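You operate a simulated robot arm through the tools that you are given. There is no shell and no other tool.

Carry out the task below with a simulated two-armed robot. There is one attempt and no reset: what you move stays moved.

TASK
Gauge the plate in the wear gauge and spin-test the wheel on the peg.
Fine: slide the bridge back; plate left in the gauge; when the wheel has stopped, lay it on the table.
Where things are to end (x, y in the base frame): yellow wheel within 6 cm of [71, 46].

It is judged by the outcome, as a careful person would: the job done as asked, and still so three seconds after it is handed in. It fails if anything else is knocked over, pushed out of place, dropped, spilled or broken.

THE ROBOT
Two 7-joint arms with fingered hands on one trunk that stands fixed in place. Base frame: the origin is at the foot of the trunk, x ahead of it, y to its left, z up. Readings come in cm, rad, newtons and seconds.
The left shoulder is at [7, 16.2, 117.1], the right one opposite. With the tool pointing down near the work surface each hand reaches from about 34 to 82 cm from the base axis, measured 20 degrees to its own side. Payload 4 kg a hand.
The tool frame of a hand sits at the grasp point between the pads (the TCP): z along the fingers, y along the line on which they close. The tips reach 2.6 cm beyond it. The gripper opens to 13.2 cm; its body begins 7.3 cm behind the TCP. The gripper is a hand of 4 fingers: y runs from the thumb to the fingers, the wrist lies at [0, 0, -22.4] in the tool frame, and closing takes about 1.5 s.
Orientation is that of the tool frame in the base frame, as a unit quaternion [x, y, z, w]. With the fingers straight down and closing along the base's y, the tool's x points along the base's -x, its y along +y and its z along -z.

THE INTERFACE
- The arms move only by the tool move_arm. It takes "left_series", "right_series" or both (then of equal length, played together; a hand with none holds still); each is one flat list of numbers, 6 for each row, row after row: the shift along the base's x, y, z in units of 20 mm (1.0 is 20 mm), then the turn, a rotation vector about the base's x, y, z in units of 6 degrees (1.0 is 6 degrees). In form: [tx, ty, tz, ax, ay, az, tx, ty, tz, ax, ay, az, ...]. A call has 1 to 20 rows; each row shifts and turns the commanded pose from where the row before left it. "left_grip" and "right_grip" are, for a hand that has rows, the opening, from 0 (shut) to 1 (fully open), set as the call begins (left out, the last holds). A call with a number of a shift or a turn outside -1 to 1 is refused whole. Rows are played at 5 a second. More than 5 cm and 0.15 rad between two rows, or a gripper value outside its range, and nothing of the call is played. Where a pose cannot be reached the arm comes as near as it can. A force on the tool above 40 N (or 10 N above the force at the start of the call, whichever is more), or a blocked arm, ends the call early, and 0.2 s more pass. The fingers move at their own pace (about 4.5 cm/s each) and stop on an object; they squeeze with about 32 N. The grip force told is the motor's: it shows also when the fingers shut on nothing. Time passes only in rows, and 0.2 s behind the last, so rows that do not move let the fingers close. The reply holds the time, the measured pose of the TCP, the force on the tool along the base axes, the opening and the grip force, in the units named above and with some noise, with the torque about the TCP (base axes, N m) and any sound that the robot's microphone picked up.
- Cameras (640 x 400 px; columns grow to the right, rows downward): "scene" is now at [12.69, 4.92, 140.87]; the picture's right is [0.56, -0.83, 0.00], its down [-0.40, -0.27, -0.88] and it looks along [0.72, 0.49, -0.48] (base axes); focal length 366 px, centre (320, 200). "left" rides on the left gripper at [-7.3, 0.6, -9.4] in its tool frame; the picture's right is [-0.08, -1.00, 0.00], its down [0.78, -0.06, -0.62] and it looks along [0.61, -0.05, 0.79] (tool axes); focal length 230 px, centre (320, 200). "right" rides on the right gripper at [7.3, 0.6, -9.4] in its tool frame; the picture's right is [-0.08, 1.00, 0.00], its down [-0.79, -0.06, -0.62] and it looks along [-0.61, -0.05, 0.79] (tool axes); focal length 230 px, centre (320, 200). There is no depth. A picture from a camera that has moved, and an enlarged one, comes with that camera's place and axes in the base frame and with its lens.
- capture(camera): a new picture of that camera. It takes no simulated time.
- raise_lower(by): slides the trunk up (or, below 0, down) by that many cm; the arms and the scene camera ride with it, the base frame stays. It gives what a move gives, with no picture.
- preshape(shape, hand): the hand has 4 fingers and takes this shape, open, in about a second: jaw (thumb against the fingers, like two jaws); tri (thumb and two fingers); tip (a fingertip pinch); poke (one finger out to press); point (the index stretched); flat (the hand flat); cup (the hand cupped); fist (a fist). The gripper value then closes the fingers along that shape, each until it touches; the sizes above hold for jaw. It gives what a move gives, with no picture.
- pan_tilt(pan, tilt): turns the head with the scene camera to pan (to the left, within 1.501 rad either way) and tilt (down, from -0.506 to 1.204), counted from straight ahead of the robot. It gives what a move gives.
- inspect(camera, box): a new picture of the part [left, top, right, bottom] of that camera's present view, enlarged. It takes no simulated time.
- hand_in(): hands the job in; it is judged then, once.

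Places have to be worked out from the pictures, the camera data and where the tool is seen. Open the grippers and draw the arms clear of the work before you hand the job in, unless the task says otherwise.

The tools are called by a JSON object that holds its "op" and its "data". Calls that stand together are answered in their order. move_arm: Moves the arms, as the interface text tells. Its arguments: {"type":"object","properties":{"left_series":{"type":"array","items":{"type":"number"}},"left_grip":{"type":"number"},"right_series":{"type":"array","items":{"type":"number"}},"right_grip":{"type":"number"}},"required":[]} The other tools are called the same way: raise_lower (by) moves the trunk up or down; preshape (shape, hand) gives the hand a shape; pan_tilt (pan, tilt) turns the head that bears the scene camera; capture (camera) takes a picture; inspect (camera, box) takes an enlarged picture of a part of a camera's view; hand_in () hands the job in.

At the start:

```text
time_s: 0.0
left_tool_pos: [37.36, 41.56, 111.51]
left_tool_rot: [0.0, 1.0, 0.0, 0.0]
left_wrist_force: [-0.4, 0.0, 0.2]
left_torque: [-0.06, 0.01, 0.03]
left_width: 13.15
left_grasp_force: 0.2
left_shape: jaw
right_tool_pos: [48.31, 3.2, 111.84]
right_tool_rot: [0.001, 1.0, 0.0, 0.001]
right_wrist_force: [0.1, -0.3, -0.8]
right_torque: [0.01, -0.04, 0.03]
right_width: 13.19
right_grasp_force: 0.1
right_shape: jaw
trunk travel left (down, up): [-65.0, 29.0]
head pan, tilt (commanded): [0.599, 0.503]
```

scene: 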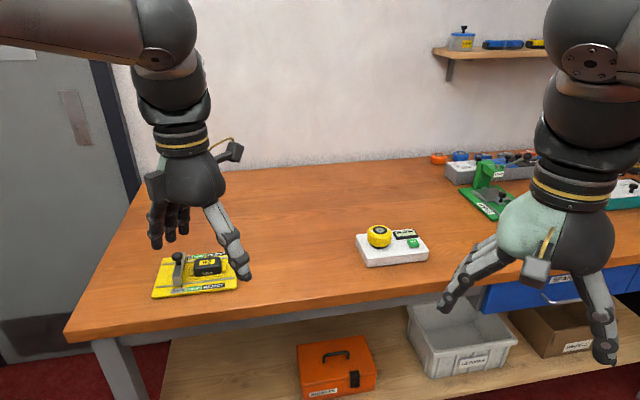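
right: 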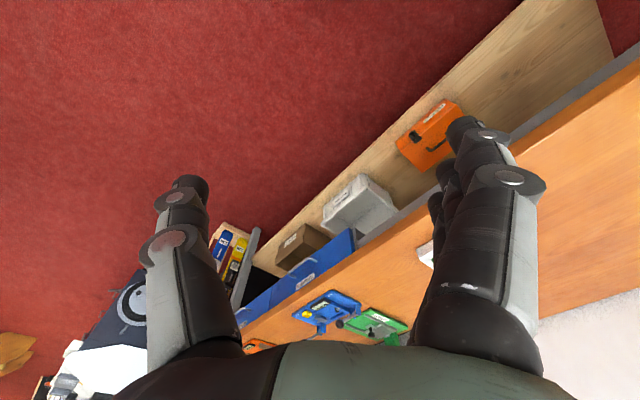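
left: 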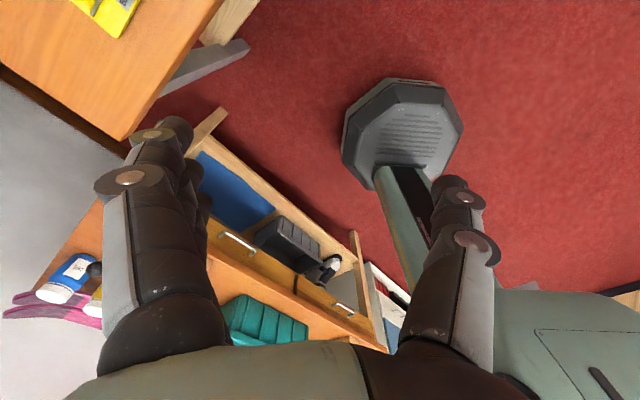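

I'll begin by enlarging the parts of the scene that show the gauge (yellow, at left) and the wheel tester (white block with yellow wheel).

{"op": "inspect", "data": {"camera": "scene", "box": [140, 230, 260, 305]}}

{"op": "inspect", "data": {"camera": "scene", "box": [340, 210, 450, 280]}}

{"op": "inspect", "data": {"camera": "scene", "box": [420, 130, 640, 260]}}

```text
5.33 times, centred on (200, 268) of scene
camera zoom: at [12.69, 4.92, 140.87], right [0.56, -0.83, 0.0], down [-0.4, -0.27, -0.88], along [0.72, 0.49, -0.48], focal length 1950 px, centre (960, -160)
```

zoom: 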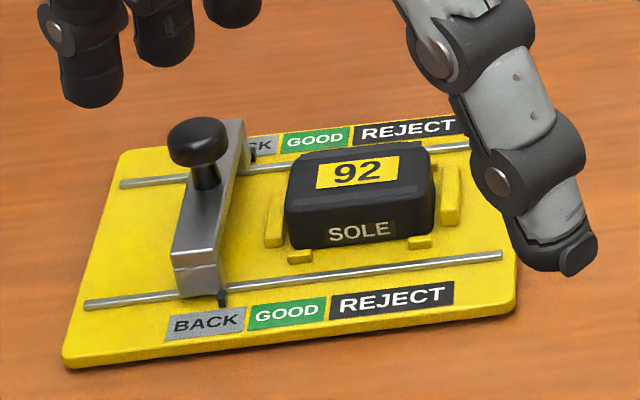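

```text
5.71 times, centred on (395, 245) of scene
camera zoom: at [12.69, 4.92, 140.87], right [0.56, -0.83, 0.0], down [-0.4, -0.27, -0.88], along [0.72, 0.49, -0.48], focal length 2089 px, centre (-109, -57)
```

zoom: 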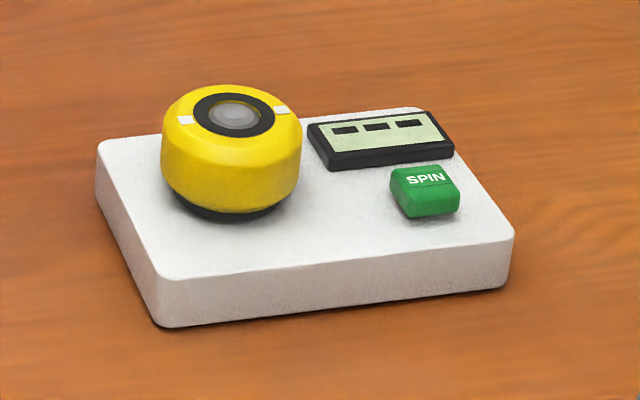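

```text
2.91 times, centred on (530, 195) of scene
camera zoom: at [12.69, 4.92, 140.87], right [0.56, -0.83, 0.0], down [-0.4, -0.27, -0.88], along [0.72, 0.49, -0.48], focal length 1064 px, centre (-291, 214)
```

zoom: 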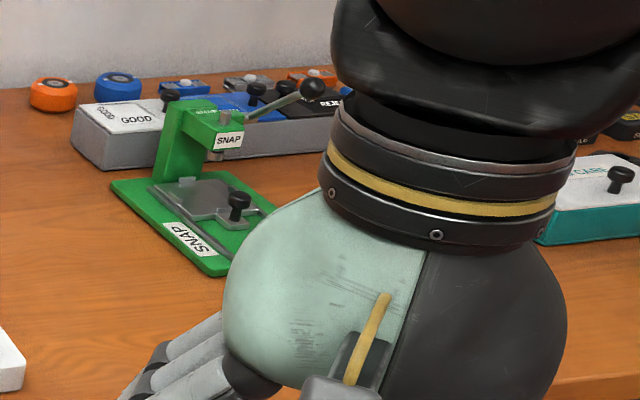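

The gauge and the tester are found, but I need depth. I raise the trunk (arms are clear of everything) to get a second view with vertical parallax.

{"op": "raise_lower", "data": {"by": 20}}

{"op": "capture", "data": {"camera": "scene"}}

```text
time_s: 2.2
left_tool_pos: [37.28, 41.66, 131.4]
left_tool_rot: [0.0, 1.0, 0.0, 0.0]
left_wrist_force: [-0.6, 1.0, 0.3]
left_torque: [0.0, -0.01, -0.02]
left_width: 13.2
left_grasp_force: 0.1
left_shape: jaw
right_tool_pos: [48.33, 3.23, 131.86]
right_tool_rot: [0.0, 1.0, 0.0, 0.0]
right_wrist_force: [-0.9, -0.3, 0.3]
right_torque: [0.03, -0.02, 0.0]
right_width: 13.2
right_grasp_force: 0.1
right_shape: jaw
trunk travel left (down, up): [-85.0, 9.0]
head pan, tilt (commanded): [0.599, 0.503]
```

```text
taken
camera scene: at [12.7, 4.93, 160.86], right [0.56, -0.83, 0.0], down [-0.4, -0.27, -0.88], along [0.72, 0.49, -0.48], focal length 366 px, centre (320, 200)
```

scene: 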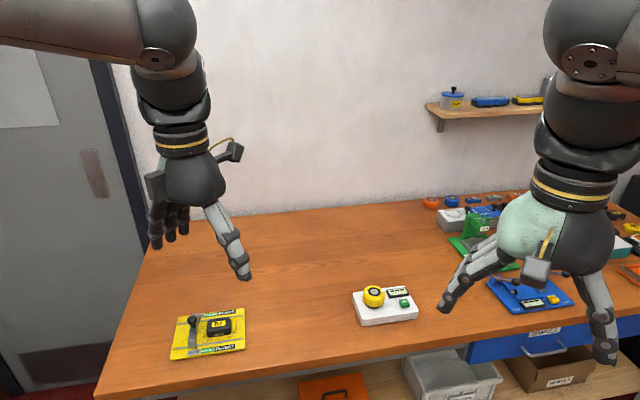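

Now enlarge the gauge and the tester from this higher view for triangulation.

{"op": "inspect", "data": {"camera": "scene", "box": [150, 295, 270, 370]}}

{"op": "inspect", "data": {"camera": "scene", "box": [335, 270, 445, 340]}}

{"op": "inspect", "data": {"camera": "scene", "box": [420, 180, 640, 320]}}

```text
5.33 times, centred on (210, 332) of scene
camera zoom: at [12.7, 4.93, 160.86], right [0.56, -0.83, 0.0], down [-0.4, -0.27, -0.88], along [0.72, 0.49, -0.48], focal length 1950 px, centre (907, -507)
```

zoom: 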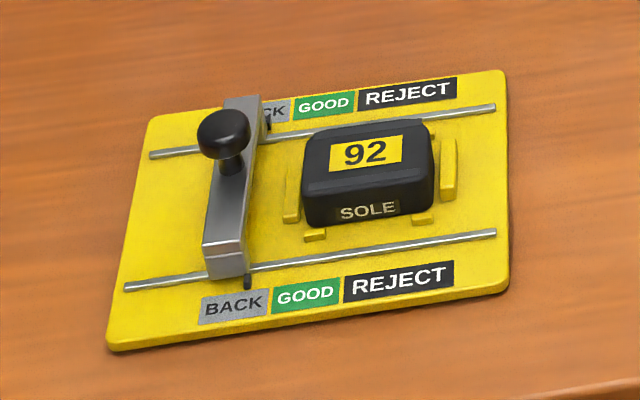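

```text
5.71 times, centred on (390, 305) of scene
camera zoom: at [12.7, 4.93, 160.86], right [0.56, -0.83, 0.0], down [-0.4, -0.27, -0.88], along [0.72, 0.49, -0.48], focal length 2089 px, centre (-80, -400)
```

zoom: 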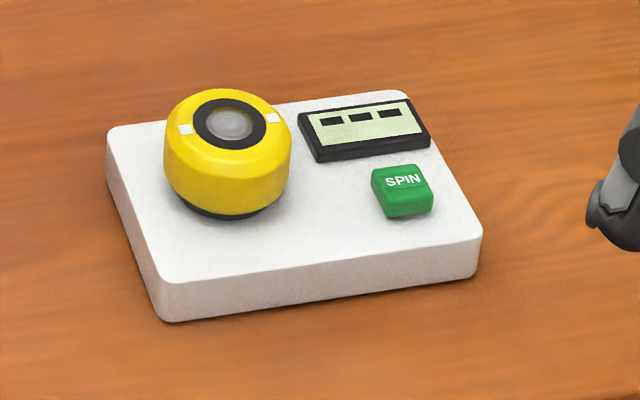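

```text
2.86 times, centred on (530, 250) of scene
camera zoom: at [12.7, 4.93, 160.86], right [0.56, -0.83, 0.0], down [-0.4, -0.27, -0.88], along [0.72, 0.49, -0.48], focal length 1045 px, centre (-280, 57)
```

zoom: 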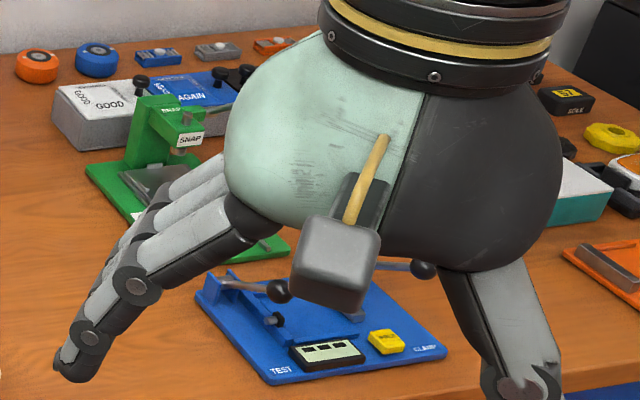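

Triangulating the two views: table top is about z≈84.5, the gauge is centred near (51.5, 66) with its rails along (0.70,-0.71), the bridge knob near (49.3, 69.2, 90), and the wheel near (83, 35, top 91). I lower the trunk to shoulder height ≈115 for the best reach.

{"op": "raise_lower", "data": {"by": -22}}

{"op": "capture", "data": {"camera": "scene"}}

```text
time_s: 4.5
left_tool_pos: [37.32, 41.59, 109.46]
left_tool_rot: [0.0, 1.0, 0.0, 0.0]
left_wrist_force: [-0.4, -0.1, -0.4]
left_torque: [0.0, -0.01, -0.02]
left_width: 13.18
left_grasp_force: 0.0
left_shape: jaw
right_tool_pos: [48.26, 3.23, 109.83]
right_tool_rot: [0.0, 1.0, 0.0, 0.0]
right_wrist_force: [0.2, -0.1, 0.3]
right_torque: [0.0, -0.01, 0.03]
right_width: 13.18
right_grasp_force: 0.0
right_shape: jaw
trunk travel left (down, up): [-63.0, 31.0]
head pan, tilt (commanded): [0.599, 0.503]
```

```text
taken
camera scene: at [12.68, 4.92, 138.87], right [0.56, -0.83, 0.0], down [-0.4, -0.27, -0.88], along [0.72, 0.49, -0.48], focal length 366 px, centre (320, 200)
```

scene: 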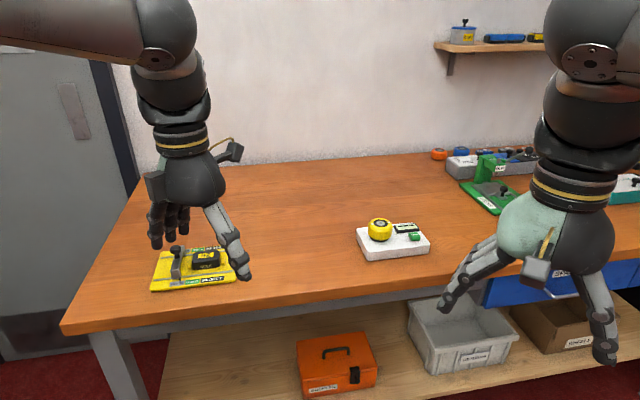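

The way above the gauge is free. I move the left hand over the knob at z≈100, turning it +45° about z so the fingers will close along the rails.

{"op": "move_arm", "data": {"left_series": [0.4, 0.917, -0.3, 0, 0, 0.5, 0.4, 0.917, -0.3, 0, 0, 0.5, 0.4, 0.917, -0.3, 0, 0, 0.5, 0.4, 0.917, -0.3, 0, 0, 0.5, 0.4, 0.917, -0.3, 0, 0, 0.5, 0.4, 0.917, -0.3, 0, 0, 0.5, 0.4, 0.917, -0.3, 0, 0, 0.5, 0.4, 0.917, -0.3, 0, 0, 0.5, 0.4, 0.917, -0.3, 0, 0, 0.5, 0.4, 0.917, -0.3, 0, 0, 0.5, 0.4, 0.917, -0.3, 0, 0, 0.5, 0.4, 0.917, -0.3, 0, 0, 0.5, 0.4, 0.917, -0.3, 0, 0, 0.5, 0.4, 0.917, -0.3, 0, 0, 0.5, 0.4, 0.917, -0.3, 0, 0, 0.5], "left_grip": 0.6}}

{"op": "pan_tilt", "data": {"pan": 0.8, "tilt": 0.6}}

{"op": "capture", "data": {"camera": "scene"}}

{"op": "capture", "data": {"camera": "left"}}

```text
time_s: 7.7
left_tool_pos: [49.32, 69.1, 100.46]
left_tool_rot: [-0.384, 0.924, 0.0, 0.0]
left_wrist_force: [0.6, 0.0, -0.7]
left_torque: [0.0, 0.02, -0.02]
left_width: 7.98
left_grasp_force: 0.1
left_shape: jaw
right_tool_pos: [48.38, 3.21, 109.89]
right_tool_rot: [0.0, 1.0, 0.0, -0.001]
right_wrist_force: [0.2, 0.1, 0.0]
right_torque: [-0.01, 0.01, 0.01]
right_width: 13.18
right_grasp_force: 0.1
right_shape: jaw
trunk travel left (down, up): [-63.0, 31.0]
head pan, tilt (commanded): [0.599, 0.503]
```

```text
time_s: 8.4
left_tool_pos: [49.35, 69.0, 100.54]
left_tool_rot: [-0.383, 0.924, 0.001, 0.0]
left_wrist_force: [-0.6, 0.1, 0.0]
left_torque: [0.0, -0.05, 0.01]
left_width: 7.98
left_grasp_force: 0.0
left_shape: jaw
right_tool_pos: [48.39, 3.24, 109.73]
right_tool_rot: [0.0, 1.0, 0.0, -0.001]
right_wrist_force: [0.7, 1.3, 0.3]
right_torque: [0.0, 0.01, 0.0]
right_width: 13.15
right_grasp_force: 0.1
right_shape: jaw
trunk travel left (down, up): [-63.0, 31.0]
head pan, tilt (commanded): [0.799, 0.6]
```

```text
taken
camera scene: at [11.33, 6.12, 137.99], right [0.72, -0.7, 0.0], down [-0.39, -0.4, -0.83], along [0.58, 0.59, -0.56], focal length 366 px, centre (320, 200)
```

scene: 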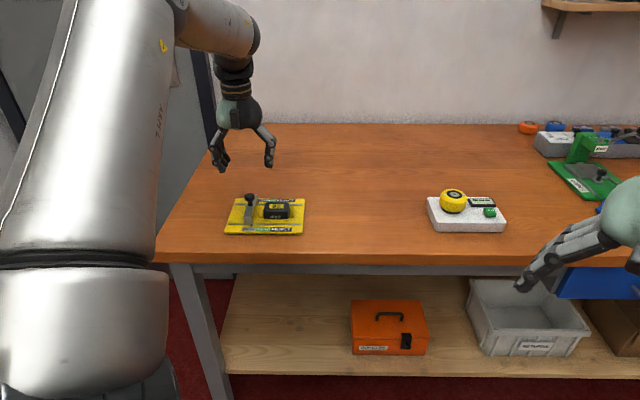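

```text
taken
camera left: at [54.09, 74.52, 109.9], right [0.76, -0.65, 0.0], down [-0.51, -0.6, 0.62], along [-0.4, -0.47, -0.79], focal length 230 px, centre (320, 200)
```

left: 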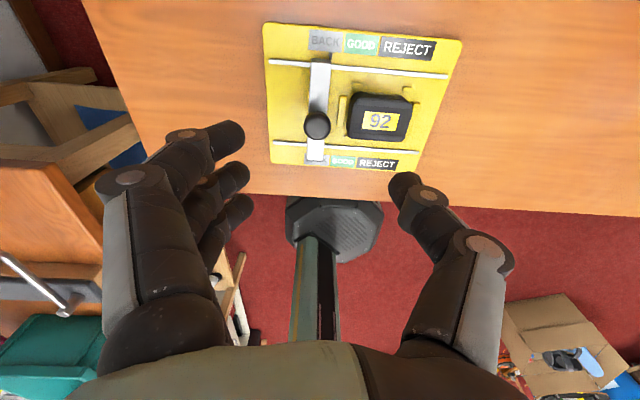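

The knob from the left camera comes out at about (49.2, 69.2), right under the tool. I look closer at the bridge and the plate.

{"op": "inspect", "data": {"camera": "left", "box": [250, 15, 474, 180]}}

{"op": "inspect", "data": {"camera": "scene", "box": [210, 120, 330, 240]}}

{"op": "inspect", "data": {"camera": "scene", "box": [415, 175, 525, 245]}}

```text
2.42 times, centred on (362, 98) of left
camera zoom: at [54.09, 74.52, 109.9], right [0.76, -0.65, 0.0], down [-0.51, -0.6, 0.62], along [-0.4, -0.47, -0.79], focal length 558 px, centre (218, 448)
```

zoom: 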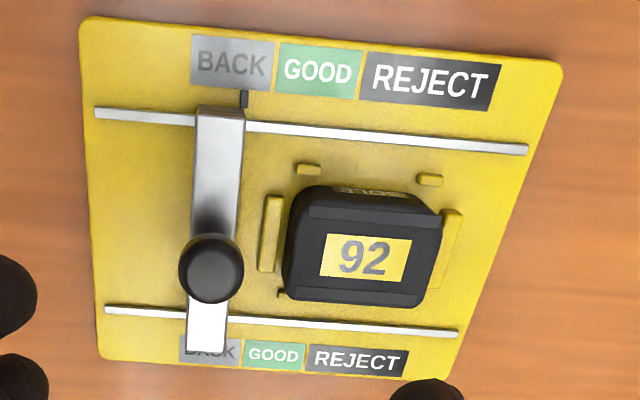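

```text
3.33 times, centred on (270, 180) of scene
camera zoom: at [11.33, 6.12, 137.99], right [0.72, -0.7, 0.0], down [-0.39, -0.4, -0.83], along [0.58, 0.59, -0.56], focal length 1219 px, centre (487, 267)
```

zoom: 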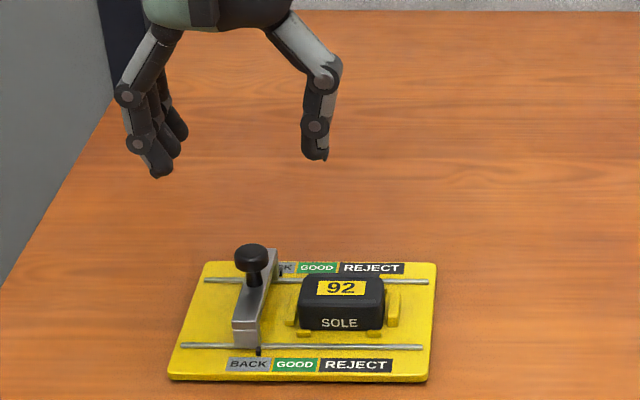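

```text
5.71 times, centred on (470, 210) of scene
camera zoom: at [11.33, 6.12, 137.99], right [0.72, -0.7, 0.0], down [-0.39, -0.4, -0.83], along [0.58, 0.59, -0.56], focal length 2089 px, centre (-537, 143)
```

zoom: 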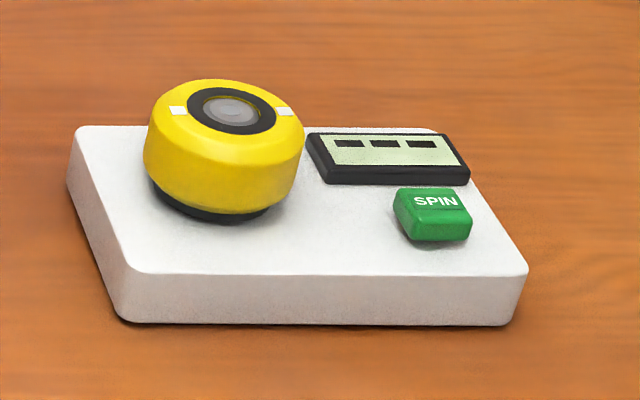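

Knob head centre is at about z=89.8, bridge top ≈88, plate top ≈88. I descend to TCP z≈91.4 so the tips stay just above bridge and plate while the pads flank the knob.

{"op": "move_arm", "data": {"left_series": [0, 0.03, -0.9, 0, 0, 0, 0, 0, -0.9, 0, 0, 0, 0, 0, -0.9, 0, 0, 0, 0, 0, -0.9, 0, 0, 0, 0, 0, -0.5, 0, 0, 0, 0, 0, -0.4, 0, 0, 0]}}

{"op": "inspect", "data": {"camera": "scene", "box": [210, 150, 330, 240]}}

{"op": "capture", "data": {"camera": "left"}}

```text
time_s: 9.8
left_tool_pos: [49.29, 69.06, 91.5]
left_tool_rot: [-0.383, 0.924, 0.0, -0.001]
left_wrist_force: [-0.3, 0.6, 0.1]
left_torque: [0.02, 0.03, 0.01]
left_width: 7.95
left_grasp_force: 0.0
left_shape: jaw
right_tool_pos: [48.29, 3.29, 109.79]
right_tool_rot: [0.001, 1.0, 0.0, 0.0]
right_wrist_force: [-0.2, 0.5, 0.5]
right_torque: [-0.03, -0.02, 0.02]
right_width: 13.17
right_grasp_force: 0.1
right_shape: jaw
trunk travel left (down, up): [-63.0, 31.0]
head pan, tilt (commanded): [0.799, 0.6]
```

```text
4.44 times, centred on (270, 195) of scene
camera zoom: at [11.36, 6.17, 137.98], right [0.72, -0.7, 0.0], down [-0.39, -0.41, -0.82], along [0.57, 0.59, -0.57], focal length 1625 px, centre (542, 222)
```

zoom: 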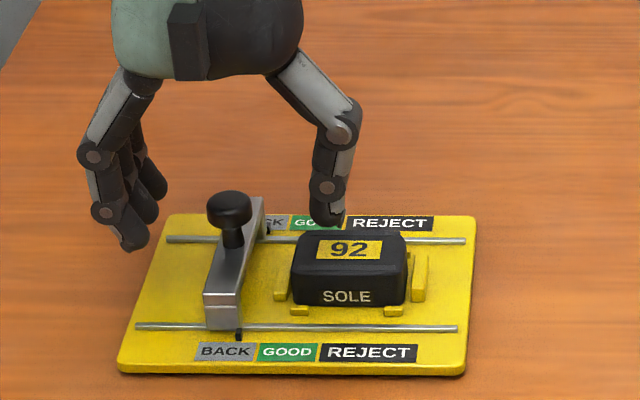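

```text
taken
camera left: at [54.08, 74.56, 100.95], right [0.76, -0.65, 0.0], down [-0.51, -0.6, 0.62], along [-0.4, -0.47, -0.79], focal length 230 px, centre (320, 200)
```

left: 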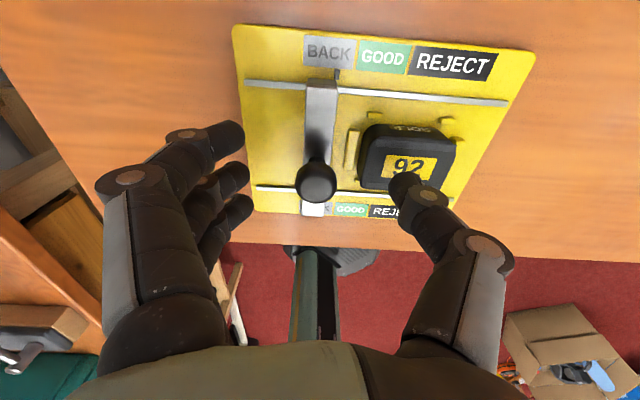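

The hand is well centred on the knob with no contact. I close partway first to check that the thumb tip stays above the plate.

{"op": "move_arm", "data": {"left_series": [0, 0, 0, 0, 0, 0, 0, 0, 0, 0, 0, 0, 0, 0, 0, 0, 0, 0], "left_grip": 0.35}}

{"op": "inspect", "data": {"camera": "scene", "box": [210, 150, 330, 240]}}

{"op": "inspect", "data": {"camera": "left", "box": [200, 20, 520, 240]}}

```text
time_s: 10.6
left_tool_pos: [49.26, 68.95, 91.51]
left_tool_rot: [-0.382, 0.924, 0.0, -0.001]
left_wrist_force: [-0.2, -0.2, 1.3]
left_torque: [0.02, -0.01, 0.02]
left_width: 4.65
left_grasp_force: 0.0
left_shape: jaw
right_tool_pos: [48.31, 3.27, 109.79]
right_tool_rot: [0.0, 1.0, 0.0, 0.001]
right_wrist_force: [0.6, 0.9, -0.1]
right_torque: [0.0, -0.01, -0.01]
right_width: 13.16
right_grasp_force: 0.1
right_shape: jaw
trunk travel left (down, up): [-63.0, 31.0]
head pan, tilt (commanded): [0.799, 0.6]
```

```text
4.44 times, centred on (270, 195) of scene
camera zoom: at [11.34, 6.14, 137.99], right [0.72, -0.7, 0.0], down [-0.39, -0.41, -0.82], along [0.57, 0.59, -0.57], focal length 1625 px, centre (542, 222)
```

zoom: 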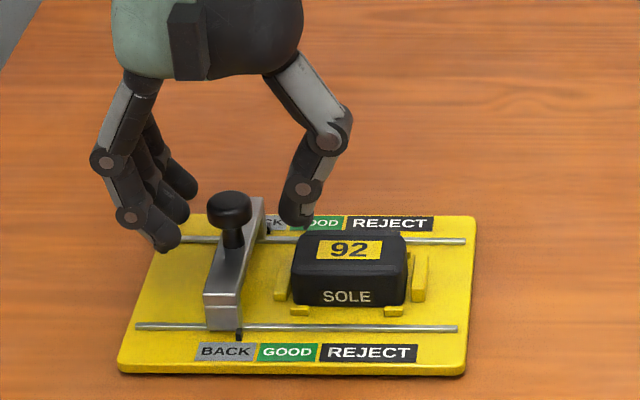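

```text
1.82 times, centred on (360, 130) of left
camera zoom: at [54.07, 74.54, 100.99], right [0.76, -0.65, 0.0], down [-0.51, -0.6, 0.62], along [-0.4, -0.47, -0.79], focal length 418 px, centre (247, 327)
```

zoom: 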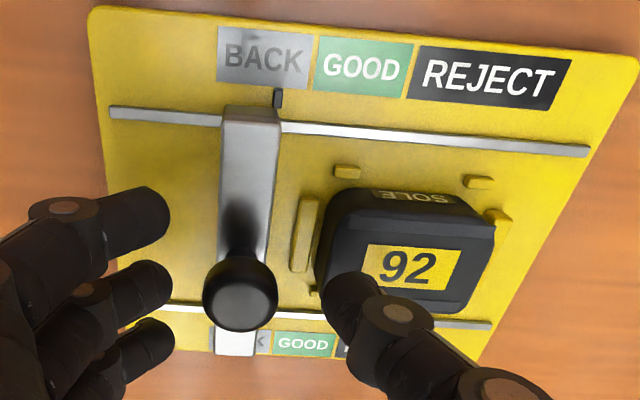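

No contact so far and the thumb tip clears the plate. I close on the knob.

{"op": "move_arm", "data": {"left_series": [0, 0, 0, 0, 0, 0, 0, 0, 0, 0, 0, 0, 0, 0, 0, 0, 0, 0, 0, 0, 0, 0, 0, 0], "left_grip": 0.1}}

{"op": "inspect", "data": {"camera": "scene", "box": [210, 150, 330, 240]}}

{"op": "inspect", "data": {"camera": "left", "box": [200, 20, 520, 240]}}

```text
time_s: 11.6
left_tool_pos: [49.36, 68.84, 91.52]
left_tool_rot: [-0.381, 0.924, -0.001, 0.0]
left_wrist_force: [5.2, -4.3, -1.8]
left_torque: [0.05, 0.03, -0.01]
left_width: 0.37
left_grasp_force: 30.9
left_shape: jaw
right_tool_pos: [48.37, 3.18, 109.77]
right_tool_rot: [0.0, 1.0, 0.0, -0.001]
right_wrist_force: [-0.9, 0.3, -0.1]
right_torque: [0.01, -0.02, 0.02]
right_width: 13.21
right_grasp_force: 0.0
right_shape: jaw
trunk travel left (down, up): [-63.0, 31.0]
head pan, tilt (commanded): [0.799, 0.6]
```

```text
4.44 times, centred on (270, 195) of scene
camera zoom: at [11.43, 6.1, 137.98], right [0.72, -0.7, 0.0], down [-0.39, -0.4, -0.82], along [0.57, 0.59, -0.57], focal length 1625 px, centre (542, 222)
```

zoom: 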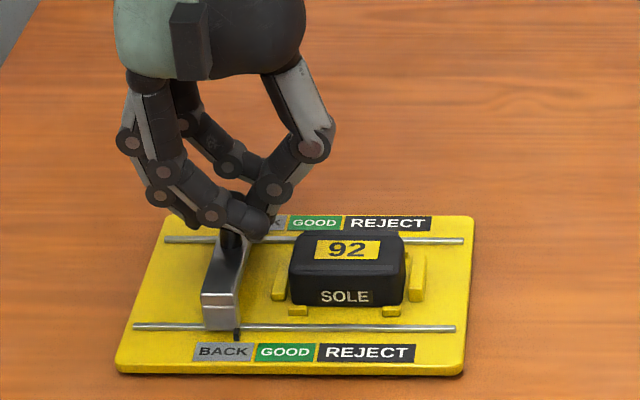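

```text
1.82 times, centred on (360, 130) of left
camera zoom: at [54.28, 74.39, 100.99], right [0.76, -0.65, 0.0], down [-0.51, -0.6, 0.62], along [-0.4, -0.47, -0.79], focal length 418 px, centre (247, 327)
```

zoom: 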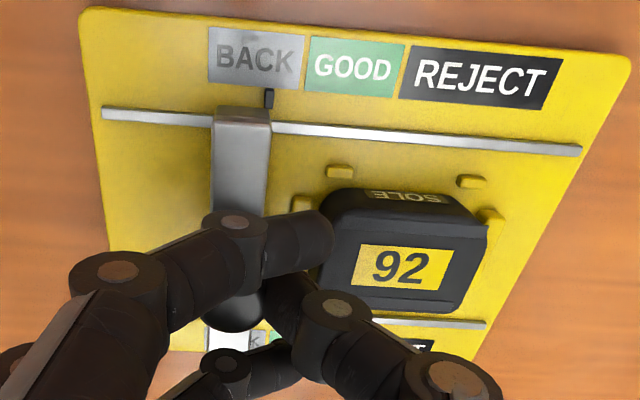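

The outer fingers have curled past the knob, which I don't want near the plate. I open again to a setting just about the knob's width so that thumb and fingers only cage it.

{"op": "move_arm", "data": {"left_series": [0, 0, 0, 0, 0, 0, 0, 0, 0, 0, 0, 0, 0, 0, 0, 0, 0, 0, 0, 0, 0, 0, 0, 0], "left_grip": 0.26}}

{"op": "inspect", "data": {"camera": "scene", "box": [210, 150, 330, 240]}}

{"op": "inspect", "data": {"camera": "left", "box": [200, 20, 520, 240]}}

```text
time_s: 12.6
left_tool_pos: [49.28, 69.07, 91.57]
left_tool_rot: [-0.383, 0.924, 0.0, 0.0]
left_wrist_force: [-0.4, 0.2, 0.0]
left_torque: [-0.01, 0.01, 0.03]
left_width: 3.42
left_grasp_force: 0.0
left_shape: jaw
right_tool_pos: [48.26, 3.18, 109.88]
right_tool_rot: [0.0, 1.0, -0.001, 0.0]
right_wrist_force: [0.6, -0.4, 0.6]
right_torque: [0.01, -0.01, 0.01]
right_width: 13.18
right_grasp_force: 0.1
right_shape: jaw
trunk travel left (down, up): [-63.0, 31.0]
head pan, tilt (commanded): [0.799, 0.6]
```

```text
4.44 times, centred on (270, 195) of scene
camera zoom: at [11.31, 6.17, 137.99], right [0.72, -0.7, 0.0], down [-0.39, -0.41, -0.82], along [0.57, 0.59, -0.57], focal length 1625 px, centre (542, 222)
```

zoom: 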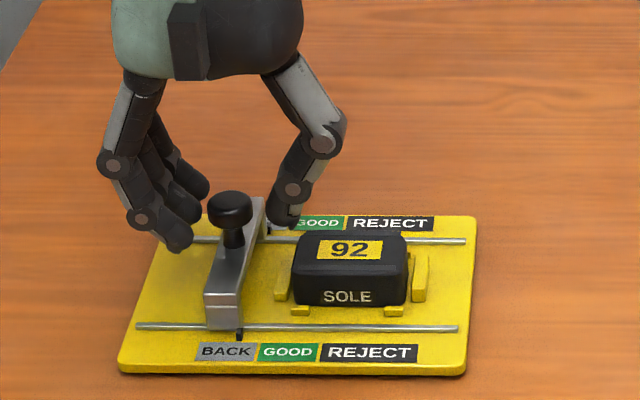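

```text
1.82 times, centred on (360, 130) of left
camera zoom: at [54.04, 74.57, 100.98], right [0.76, -0.65, 0.0], down [-0.51, -0.6, 0.62], along [-0.4, -0.47, -0.79], focal length 418 px, centre (247, 327)
```

zoom: 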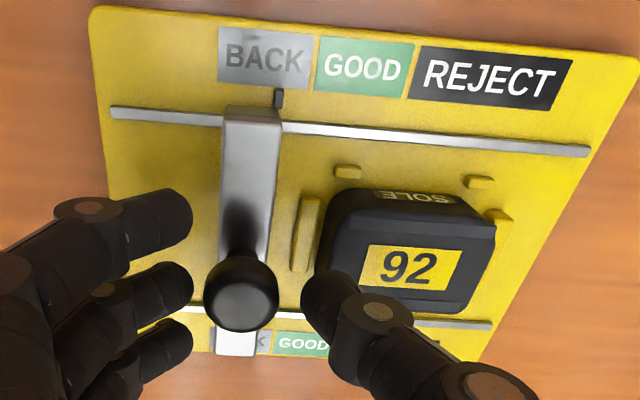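

All is in its place. I set the cage slightly tighter and push the bridge along the rails toward the plate in small steps, watching force.

{"op": "move_arm", "data": {"left_series": [0, 0, 0, 0, 0, 0, 0.14, -0.143, 0, 0, 0, 0, 0.14, -0.143, 0, 0, 0, 0, 0.14, -0.143, 0, 0, 0, 0, 0.14, -0.143, 0, 0, 0, 0], "left_grip": 0.22}}

{"op": "inspect", "data": {"camera": "scene", "box": [210, 150, 330, 240]}}

{"op": "inspect", "data": {"camera": "left", "box": [200, 20, 520, 240]}}

```text
time_s: 13.8
left_tool_pos: [50.28, 68.02, 91.59]
left_tool_rot: [-0.383, 0.924, 0.0, 0.001]
left_wrist_force: [0.2, 0.9, 1.1]
left_torque: [0.05, 0.04, -0.04]
left_width: 2.97
left_grasp_force: 0.2
left_shape: jaw
right_tool_pos: [48.37, 3.28, 109.9]
right_tool_rot: [0.0, 1.0, 0.001, 0.0]
right_wrist_force: [1.1, 1.3, 0.0]
right_torque: [-0.01, 0.02, 0.02]
right_width: 13.19
right_grasp_force: 0.1
right_shape: jaw
trunk travel left (down, up): [-63.0, 31.0]
head pan, tilt (commanded): [0.799, 0.6]
```

```text
4.44 times, centred on (270, 195) of scene
camera zoom: at [11.34, 6.14, 137.99], right [0.72, -0.7, 0.0], down [-0.39, -0.41, -0.82], along [0.57, 0.59, -0.57], focal length 1625 px, centre (542, 222)
```

zoom: 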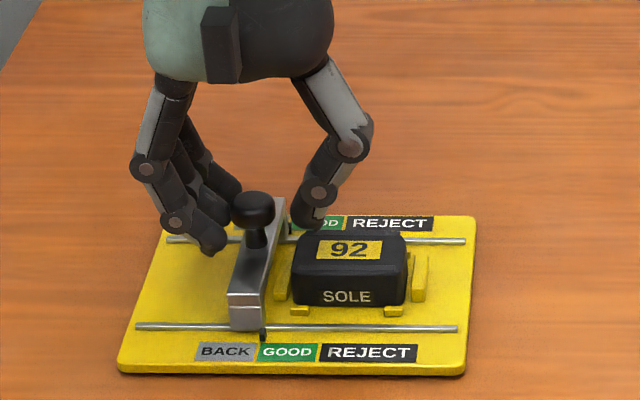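

```text
1.82 times, centred on (360, 130) of left
camera zoom: at [55.12, 73.47, 100.83], right [0.76, -0.65, 0.0], down [-0.51, -0.6, 0.62], along [-0.4, -0.47, -0.79], focal length 418 px, centre (247, 327)
```

zoom: 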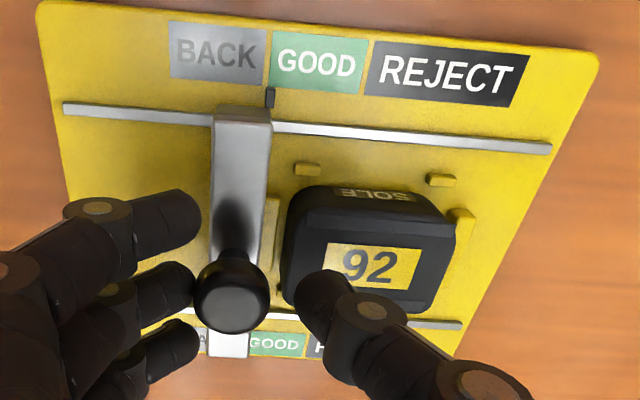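

The bridge follows freely (pointer now at the BACK/GOOD boundary). I continue toward the plate.

{"op": "move_arm", "data": {"left_series": [0.14, -0.143, 0, 0, 0, 0, 0.14, -0.143, 0, 0, 0, 0, 0.1, -0.102, 0, 0, 0, 0]}}

{"op": "inspect", "data": {"camera": "scene", "box": [210, 150, 330, 240]}}

{"op": "inspect", "data": {"camera": "left", "box": [200, 20, 520, 240]}}

```text
time_s: 14.6
left_tool_pos: [51.05, 67.21, 91.53]
left_tool_rot: [-0.383, 0.924, 0.0, 0.0]
left_wrist_force: [-0.2, 0.9, -0.7]
left_torque: [0.01, -0.02, 0.0]
left_width: 2.97
left_grasp_force: 0.1
left_shape: jaw
right_tool_pos: [48.18, 3.3, 109.82]
right_tool_rot: [0.0, 1.0, 0.0, 0.0]
right_wrist_force: [0.2, -1.3, 0.4]
right_torque: [-0.02, -0.01, -0.01]
right_width: 13.19
right_grasp_force: 0.1
right_shape: jaw
trunk travel left (down, up): [-63.0, 31.0]
head pan, tilt (commanded): [0.799, 0.6]
```

```text
4.44 times, centred on (270, 195) of scene
camera zoom: at [11.32, 6.16, 137.99], right [0.72, -0.7, 0.0], down [-0.39, -0.41, -0.82], along [0.58, 0.59, -0.57], focal length 1625 px, centre (542, 222)
```

zoom: 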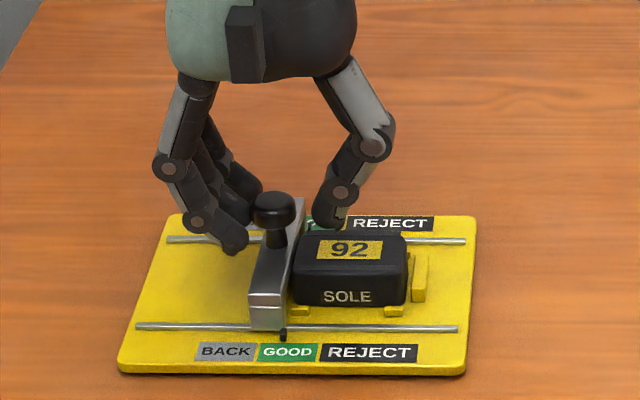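

```text
1.82 times, centred on (360, 130) of left
camera zoom: at [55.9, 72.67, 100.88], right [0.76, -0.65, 0.0], down [-0.51, -0.6, 0.62], along [-0.4, -0.47, -0.79], focal length 418 px, centre (247, 327)
```

zoom: 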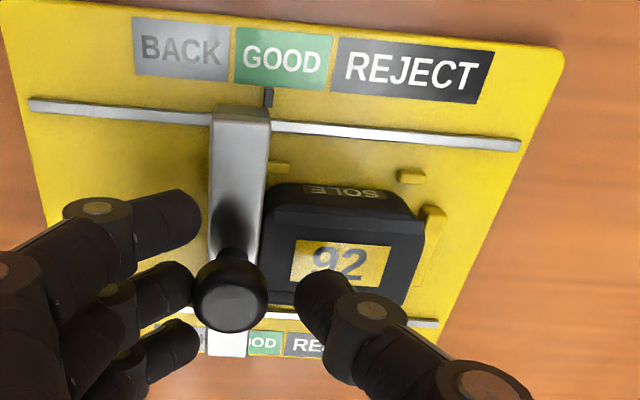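

The bridge is now right beside the plate with the pointer inside GOOD. I go on in 2 mm steps to see whether it stops or passes over.

{"op": "move_arm", "data": {"left_series": [0.07, -0.0715, 0, 0, 0, 0, 0.07, -0.0715, 0, 0, 0, 0]}}

{"op": "inspect", "data": {"camera": "scene", "box": [230, 180, 310, 240]}}

{"op": "inspect", "data": {"camera": "left", "box": [200, 20, 520, 240]}}

```text
time_s: 15.2
left_tool_pos: [51.39, 66.86, 91.54]
left_tool_rot: [-0.384, 0.924, 0.0, 0.0]
left_wrist_force: [-1.1, 1.7, 0.7]
left_torque: [0.01, 0.03, -0.02]
left_width: 2.99
left_grasp_force: 0.2
left_shape: jaw
right_tool_pos: [48.35, 3.22, 109.77]
right_tool_rot: [0.0, 1.0, 0.0, 0.0]
right_wrist_force: [-0.5, 0.2, -0.6]
right_torque: [-0.01, -0.01, -0.01]
right_width: 13.19
right_grasp_force: 0.1
right_shape: jaw
trunk travel left (down, up): [-63.0, 31.0]
head pan, tilt (commanded): [0.799, 0.6]
```

```text
6.67 times, centred on (270, 210) of scene
camera zoom: at [11.32, 6.16, 137.99], right [0.72, -0.7, 0.0], down [-0.39, -0.41, -0.82], along [0.57, 0.59, -0.57], focal length 2437 px, centre (653, 133)
```

zoom: 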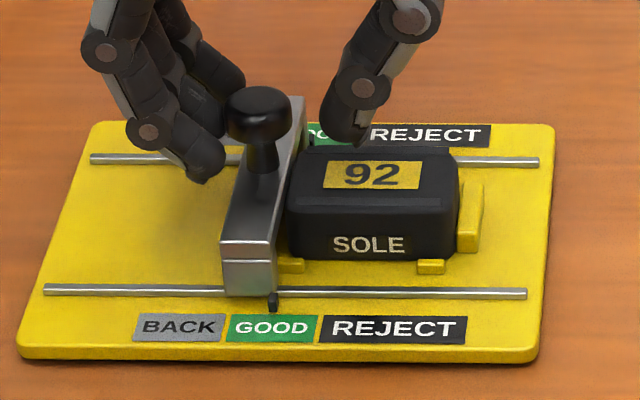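

```text
1.82 times, centred on (360, 130) of left
camera zoom: at [56.22, 72.42, 100.88], right [0.76, -0.65, 0.0], down [-0.51, -0.6, 0.62], along [-0.4, -0.47, -0.79], focal length 418 px, centre (247, 327)
```

zoom: 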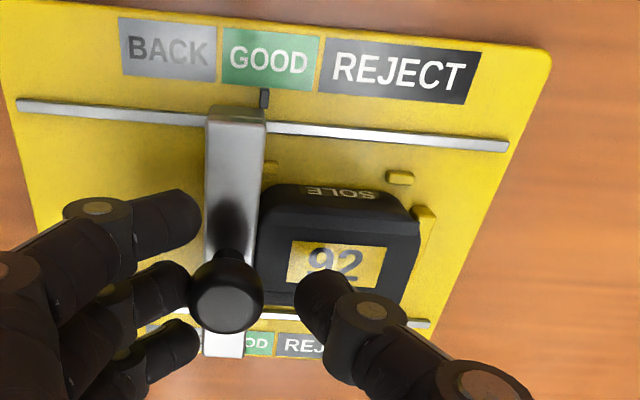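

Force has risen slightly (~2 N) — maybe touching. Two more 2 mm steps to confirm the stop.

{"op": "move_arm", "data": {"left_series": [0.07, -0.0715, 0, 0, 0, 0, 0.07, -0.0715, 0, 0, 0, 0]}}

{"op": "inspect", "data": {"camera": "scene", "box": [230, 180, 310, 240]}}

{"op": "inspect", "data": {"camera": "left", "box": [200, 20, 520, 240]}}

```text
time_s: 15.8
left_tool_pos: [51.64, 66.74, 91.59]
left_tool_rot: [-0.384, 0.923, 0.0, 0.0]
left_wrist_force: [-3.3, 1.9, 1.4]
left_torque: [0.06, 0.1, 0.0]
left_width: 3.05
left_grasp_force: 0.1
left_shape: jaw
right_tool_pos: [48.38, 3.27, 109.82]
right_tool_rot: [-0.001, 1.0, 0.001, 0.0]
right_wrist_force: [0.4, 0.1, -0.1]
right_torque: [0.0, -0.04, 0.01]
right_width: 13.18
right_grasp_force: 0.1
right_shape: jaw
trunk travel left (down, up): [-63.0, 31.0]
head pan, tilt (commanded): [0.799, 0.6]
```

```text
6.67 times, centred on (270, 210) of scene
camera zoom: at [11.28, 6.17, 137.99], right [0.72, -0.7, 0.0], down [-0.39, -0.41, -0.83], along [0.58, 0.59, -0.56], focal length 2437 px, centre (653, 133)
```

zoom: 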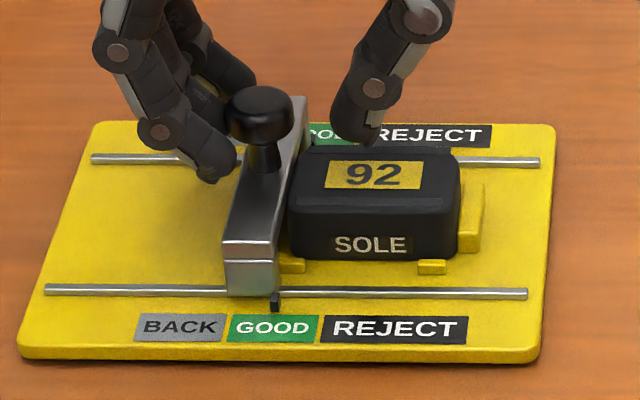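

```text
1.82 times, centred on (360, 130) of left
camera zoom: at [56.47, 72.18, 100.87], right [0.76, -0.65, 0.0], down [-0.51, -0.6, 0.62], along [-0.4, -0.47, -0.79], focal length 418 px, centre (247, 327)
```

zoom: 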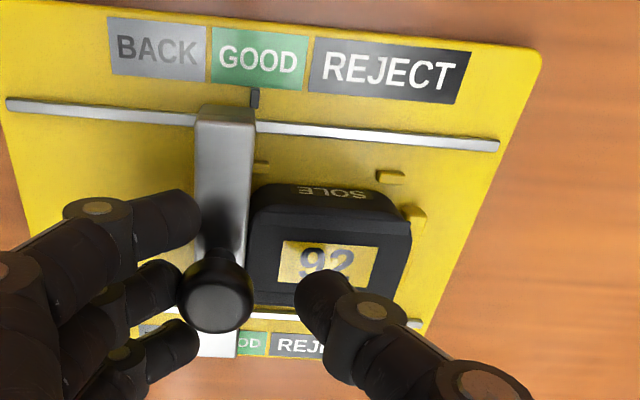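

The bridge moved only marginally for the last 4 mm and force is building (~4 N): it is stopping on the plate with the pointer mid-GOOD. I press slightly more to be sure of the stop.

{"op": "move_arm", "data": {"left_series": [0.07, -0.0715, 0, 0, 0, 0, 0.07, -0.0715, 0, 0, 0, 0, 0, 0, 0, 0, 0, 0]}}

{"op": "inspect", "data": {"camera": "scene", "box": [230, 180, 310, 240]}}

{"op": "inspect", "data": {"camera": "left", "box": [200, 20, 520, 240]}}

```text
time_s: 16.6
left_tool_pos: [51.89, 66.42, 91.45]
left_tool_rot: [-0.383, 0.924, 0.0, 0.0]
left_wrist_force: [-3.6, 3.9, 1.8]
left_torque: [0.16, 0.14, -0.03]
left_width: 3.15
left_grasp_force: 0.0
left_shape: jaw
right_tool_pos: [48.32, 3.23, 109.81]
right_tool_rot: [0.0, 1.0, 0.0, 0.0]
right_wrist_force: [1.2, 0.2, -0.3]
right_torque: [-0.02, 0.0, -0.02]
right_width: 13.19
right_grasp_force: 0.1
right_shape: jaw
trunk travel left (down, up): [-63.0, 31.0]
head pan, tilt (commanded): [0.799, 0.6]
```

```text
6.67 times, centred on (270, 210) of scene
camera zoom: at [11.25, 6.2, 137.99], right [0.72, -0.7, 0.0], down [-0.39, -0.41, -0.83], along [0.58, 0.59, -0.56], focal length 2437 px, centre (653, 133)
```

zoom: 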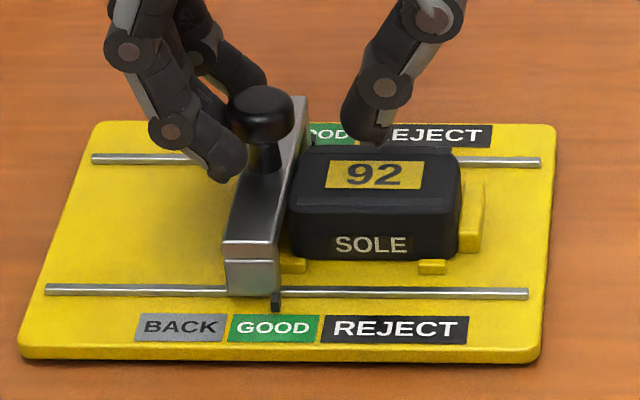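

```text
1.82 times, centred on (360, 130) of left
camera zoom: at [56.71, 71.9, 100.92], right [0.76, -0.65, 0.0], down [-0.51, -0.6, 0.62], along [-0.4, -0.47, -0.79], focal length 418 px, centre (247, 327)
```

zoom: 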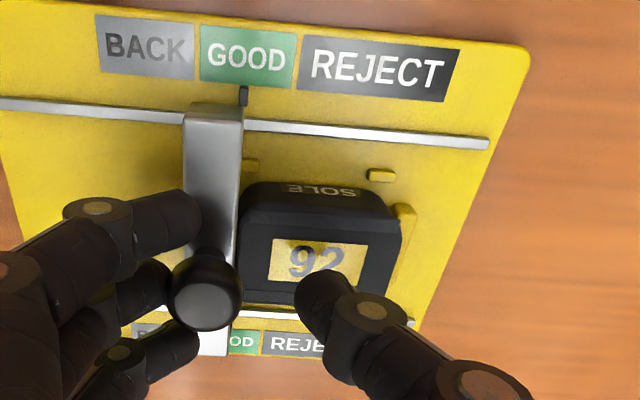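

The bridge did not move at all with ~5 N: plate gauged, pointer stands mid-GOOD. Now I draw the bridge back the other way with the thumb.

{"op": "move_arm", "data": {"left_series": [-0.14, 0.143, 0, 0, 0, 0, -0.14, 0.143, 0, 0, 0, 0, -0.14, 0.143, 0, 0, 0, 0, -0.14, 0.143, 0, 0, 0, 0, -0.14, 0.143, 0, 0, 0, 0, -0.14, 0.143, 0, 0, 0, 0, -0.14, 0.143, 0, 0, 0, 0, -0.14, 0.143, 0, 0, 0, 0, -0.14, 0.143, 0, 0, 0, 0]}}

{"op": "inspect", "data": {"camera": "scene", "box": [230, 180, 310, 240]}}

{"op": "inspect", "data": {"camera": "left", "box": [200, 20, 520, 240]}}

```text
time_s: 18.6
left_tool_pos: [49.5, 68.98, 91.56]
left_tool_rot: [-0.383, 0.924, -0.001, 0.0]
left_wrist_force: [1.1, -0.5, 0.8]
left_torque: [-0.02, -0.05, -0.02]
left_width: 2.98
left_grasp_force: 0.0
left_shape: jaw
right_tool_pos: [48.32, 3.27, 109.87]
right_tool_rot: [-0.001, 1.0, 0.0, 0.0]
right_wrist_force: [0.7, 0.1, 0.1]
right_torque: [0.01, 0.0, 0.01]
right_width: 13.19
right_grasp_force: 0.1
right_shape: jaw
trunk travel left (down, up): [-63.0, 31.0]
head pan, tilt (commanded): [0.799, 0.6]
```

```text
6.67 times, centred on (270, 210) of scene
camera zoom: at [11.33, 6.14, 137.99], right [0.72, -0.7, 0.0], down [-0.39, -0.41, -0.82], along [0.57, 0.59, -0.57], focal length 2437 px, centre (653, 133)
```

zoom: 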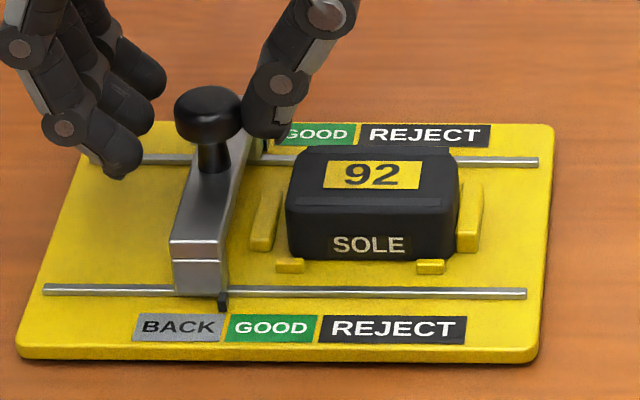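

```text
1.82 times, centred on (360, 130) of left
camera zoom: at [54.27, 74.51, 100.95], right [0.76, -0.65, 0.0], down [-0.51, -0.6, 0.62], along [-0.4, -0.47, -0.79], focal length 418 px, centre (247, 327)
```

zoom: 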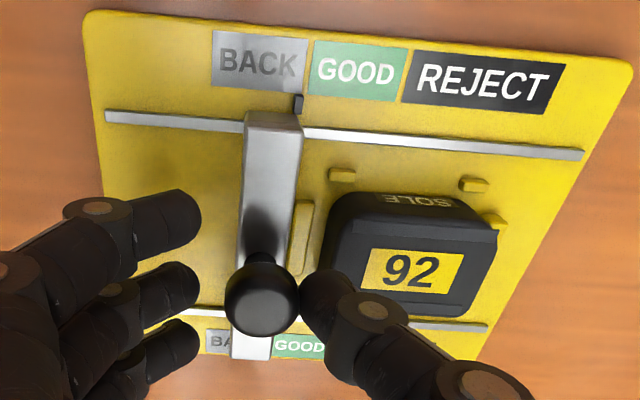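

The pointer is at the right edge of BACK; at the start it was about 0.8 cm further in. I continue backwards and watch for the stop.

{"op": "move_arm", "data": {"left_series": [-0.14, 0.143, 0, 0, 0, 0, -0.14, 0.143, 0, 0, 0, 0, -0.07, 0.0715, 0, 0, 0, 0]}}

{"op": "inspect", "data": {"camera": "scene", "box": [230, 180, 310, 240]}}

```text
time_s: 19.4
left_tool_pos: [48.72, 69.52, 91.43]
left_tool_rot: [-0.382, 0.924, 0.0, 0.0]
left_wrist_force: [1.2, -0.3, 0.3]
left_torque: [0.0, -0.03, 0.02]
left_width: 3.0
left_grasp_force: 0.0
left_shape: jaw
right_tool_pos: [48.31, 3.21, 109.78]
right_tool_rot: [0.001, 1.0, 0.0, 0.0]
right_wrist_force: [0.5, -0.2, -1.2]
right_torque: [0.01, 0.02, -0.03]
right_width: 13.19
right_grasp_force: 0.0
right_shape: jaw
trunk travel left (down, up): [-63.0, 31.0]
head pan, tilt (commanded): [0.799, 0.6]
```

```text
6.67 times, centred on (270, 210) of scene
camera zoom: at [11.37, 6.11, 137.99], right [0.72, -0.7, 0.0], down [-0.39, -0.41, -0.82], along [0.57, 0.59, -0.57], focal length 2437 px, centre (653, 133)
```

zoom: 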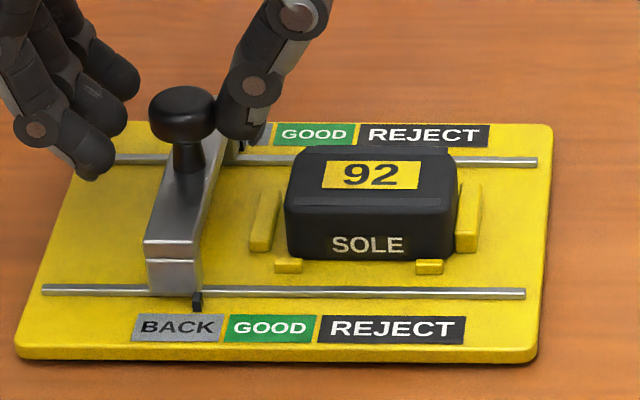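

The bridge is back at its starting mark (pointer well within BACK). A little further to see whether the back stop is there.

{"op": "move_arm", "data": {"left_series": [-0.07, 0.0715, 0, 0, 0, 0, -0.07, 0.0715, 0, 0, 0, 0]}}

{"op": "inspect", "data": {"camera": "scene", "box": [230, 180, 310, 240]}}

```text
time_s: 20.0
left_tool_pos: [48.6, 69.9, 91.48]
left_tool_rot: [-0.383, 0.924, 0.0, 0.0]
left_wrist_force: [1.4, -2.3, 2.2]
left_torque: [-0.1, -0.07, -0.04]
left_width: 3.1
left_grasp_force: 0.0
left_shape: jaw
right_tool_pos: [48.34, 3.1, 109.84]
right_tool_rot: [0.0, 1.0, 0.0, 0.0]
right_wrist_force: [0.6, 0.2, -0.7]
right_torque: [-0.01, 0.01, 0.02]
right_width: 13.2
right_grasp_force: 0.1
right_shape: jaw
trunk travel left (down, up): [-63.0, 31.0]
head pan, tilt (commanded): [0.799, 0.6]
```

```text
6.67 times, centred on (270, 210) of scene
camera zoom: at [11.37, 6.06, 137.99], right [0.72, -0.7, 0.0], down [-0.39, -0.4, -0.83], along [0.58, 0.59, -0.56], focal length 2437 px, centre (653, 133)
```

zoom: 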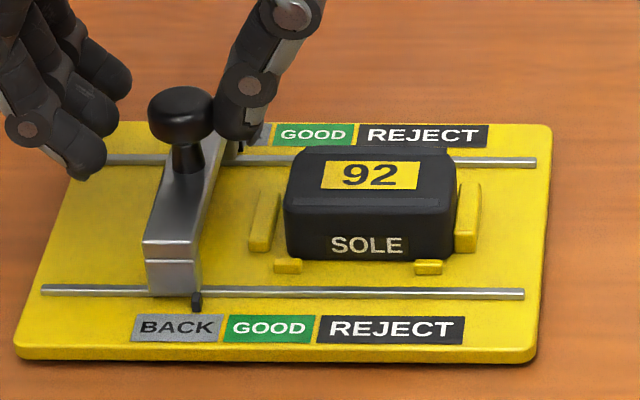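

The bridge is at its back stop. I relieve the pressure, open the hand and lift straight up off the knob.

{"op": "move_arm", "data": {"left_series": [0.14, -0.143, 0, 0, 0, 0, 0.06, -0.06, 0, 0, 0, 0, 0, 0, 0, 0, 0, 0, 0, 0, 0, 0, 0, 0, 0, 0, 0.5, 0, 0, 0, 0, 0, 1, 0, 0, 0, 0, 0, 1, 0, 0, 0, 0, 0, 1, 0, 0, 0, 0, 0, 1, 0, 0, 0, 0, 0, 1, 0, 0, 0], "left_grip": 0.5}}

{"op": "inspect", "data": {"camera": "scene", "box": [210, 150, 330, 240]}}

{"op": "capture", "data": {"camera": "scene"}}

```text
time_s: 22.2
left_tool_pos: [48.93, 69.38, 102.56]
left_tool_rot: [-0.383, 0.924, 0.0, 0.001]
left_wrist_force: [-0.1, 1.1, -0.2]
left_torque: [-0.02, 0.01, 0.02]
left_width: 6.51
left_grasp_force: 0.0
left_shape: jaw
right_tool_pos: [48.25, 3.07, 109.88]
right_tool_rot: [0.0, 1.0, -0.001, 0.0]
right_wrist_force: [0.4, 0.8, 0.8]
right_torque: [-0.03, 0.0, 0.0]
right_width: 13.14
right_grasp_force: 0.0
right_shape: jaw
trunk travel left (down, up): [-63.0, 31.0]
head pan, tilt (commanded): [0.799, 0.6]
```

```text
4.44 times, centred on (270, 195) of scene
camera zoom: at [11.31, 6.1, 137.99], right [0.72, -0.7, 0.0], down [-0.39, -0.4, -0.83], along [0.58, 0.59, -0.56], focal length 1625 px, centre (542, 222)
```

zoom: 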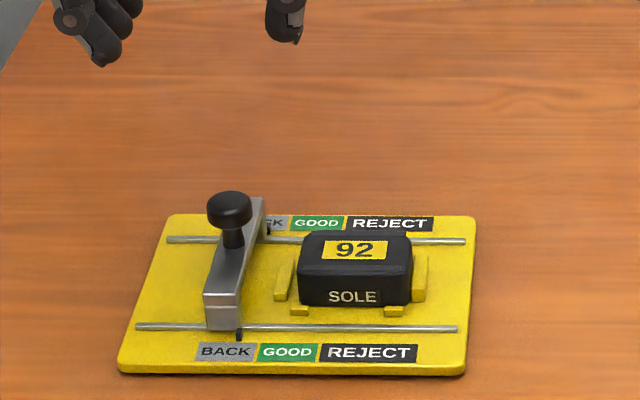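

```text
taken
camera scene: at [11.31, 6.1, 137.99], right [0.72, -0.7, 0.0], down [-0.39, -0.4, -0.83], along [0.58, 0.59, -0.56], focal length 366 px, centre (320, 200)
```

scene: 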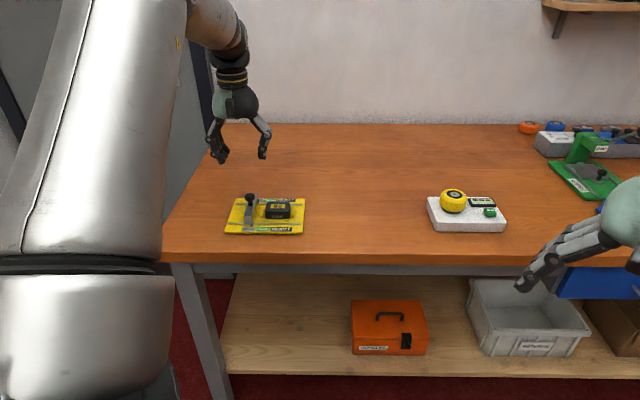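

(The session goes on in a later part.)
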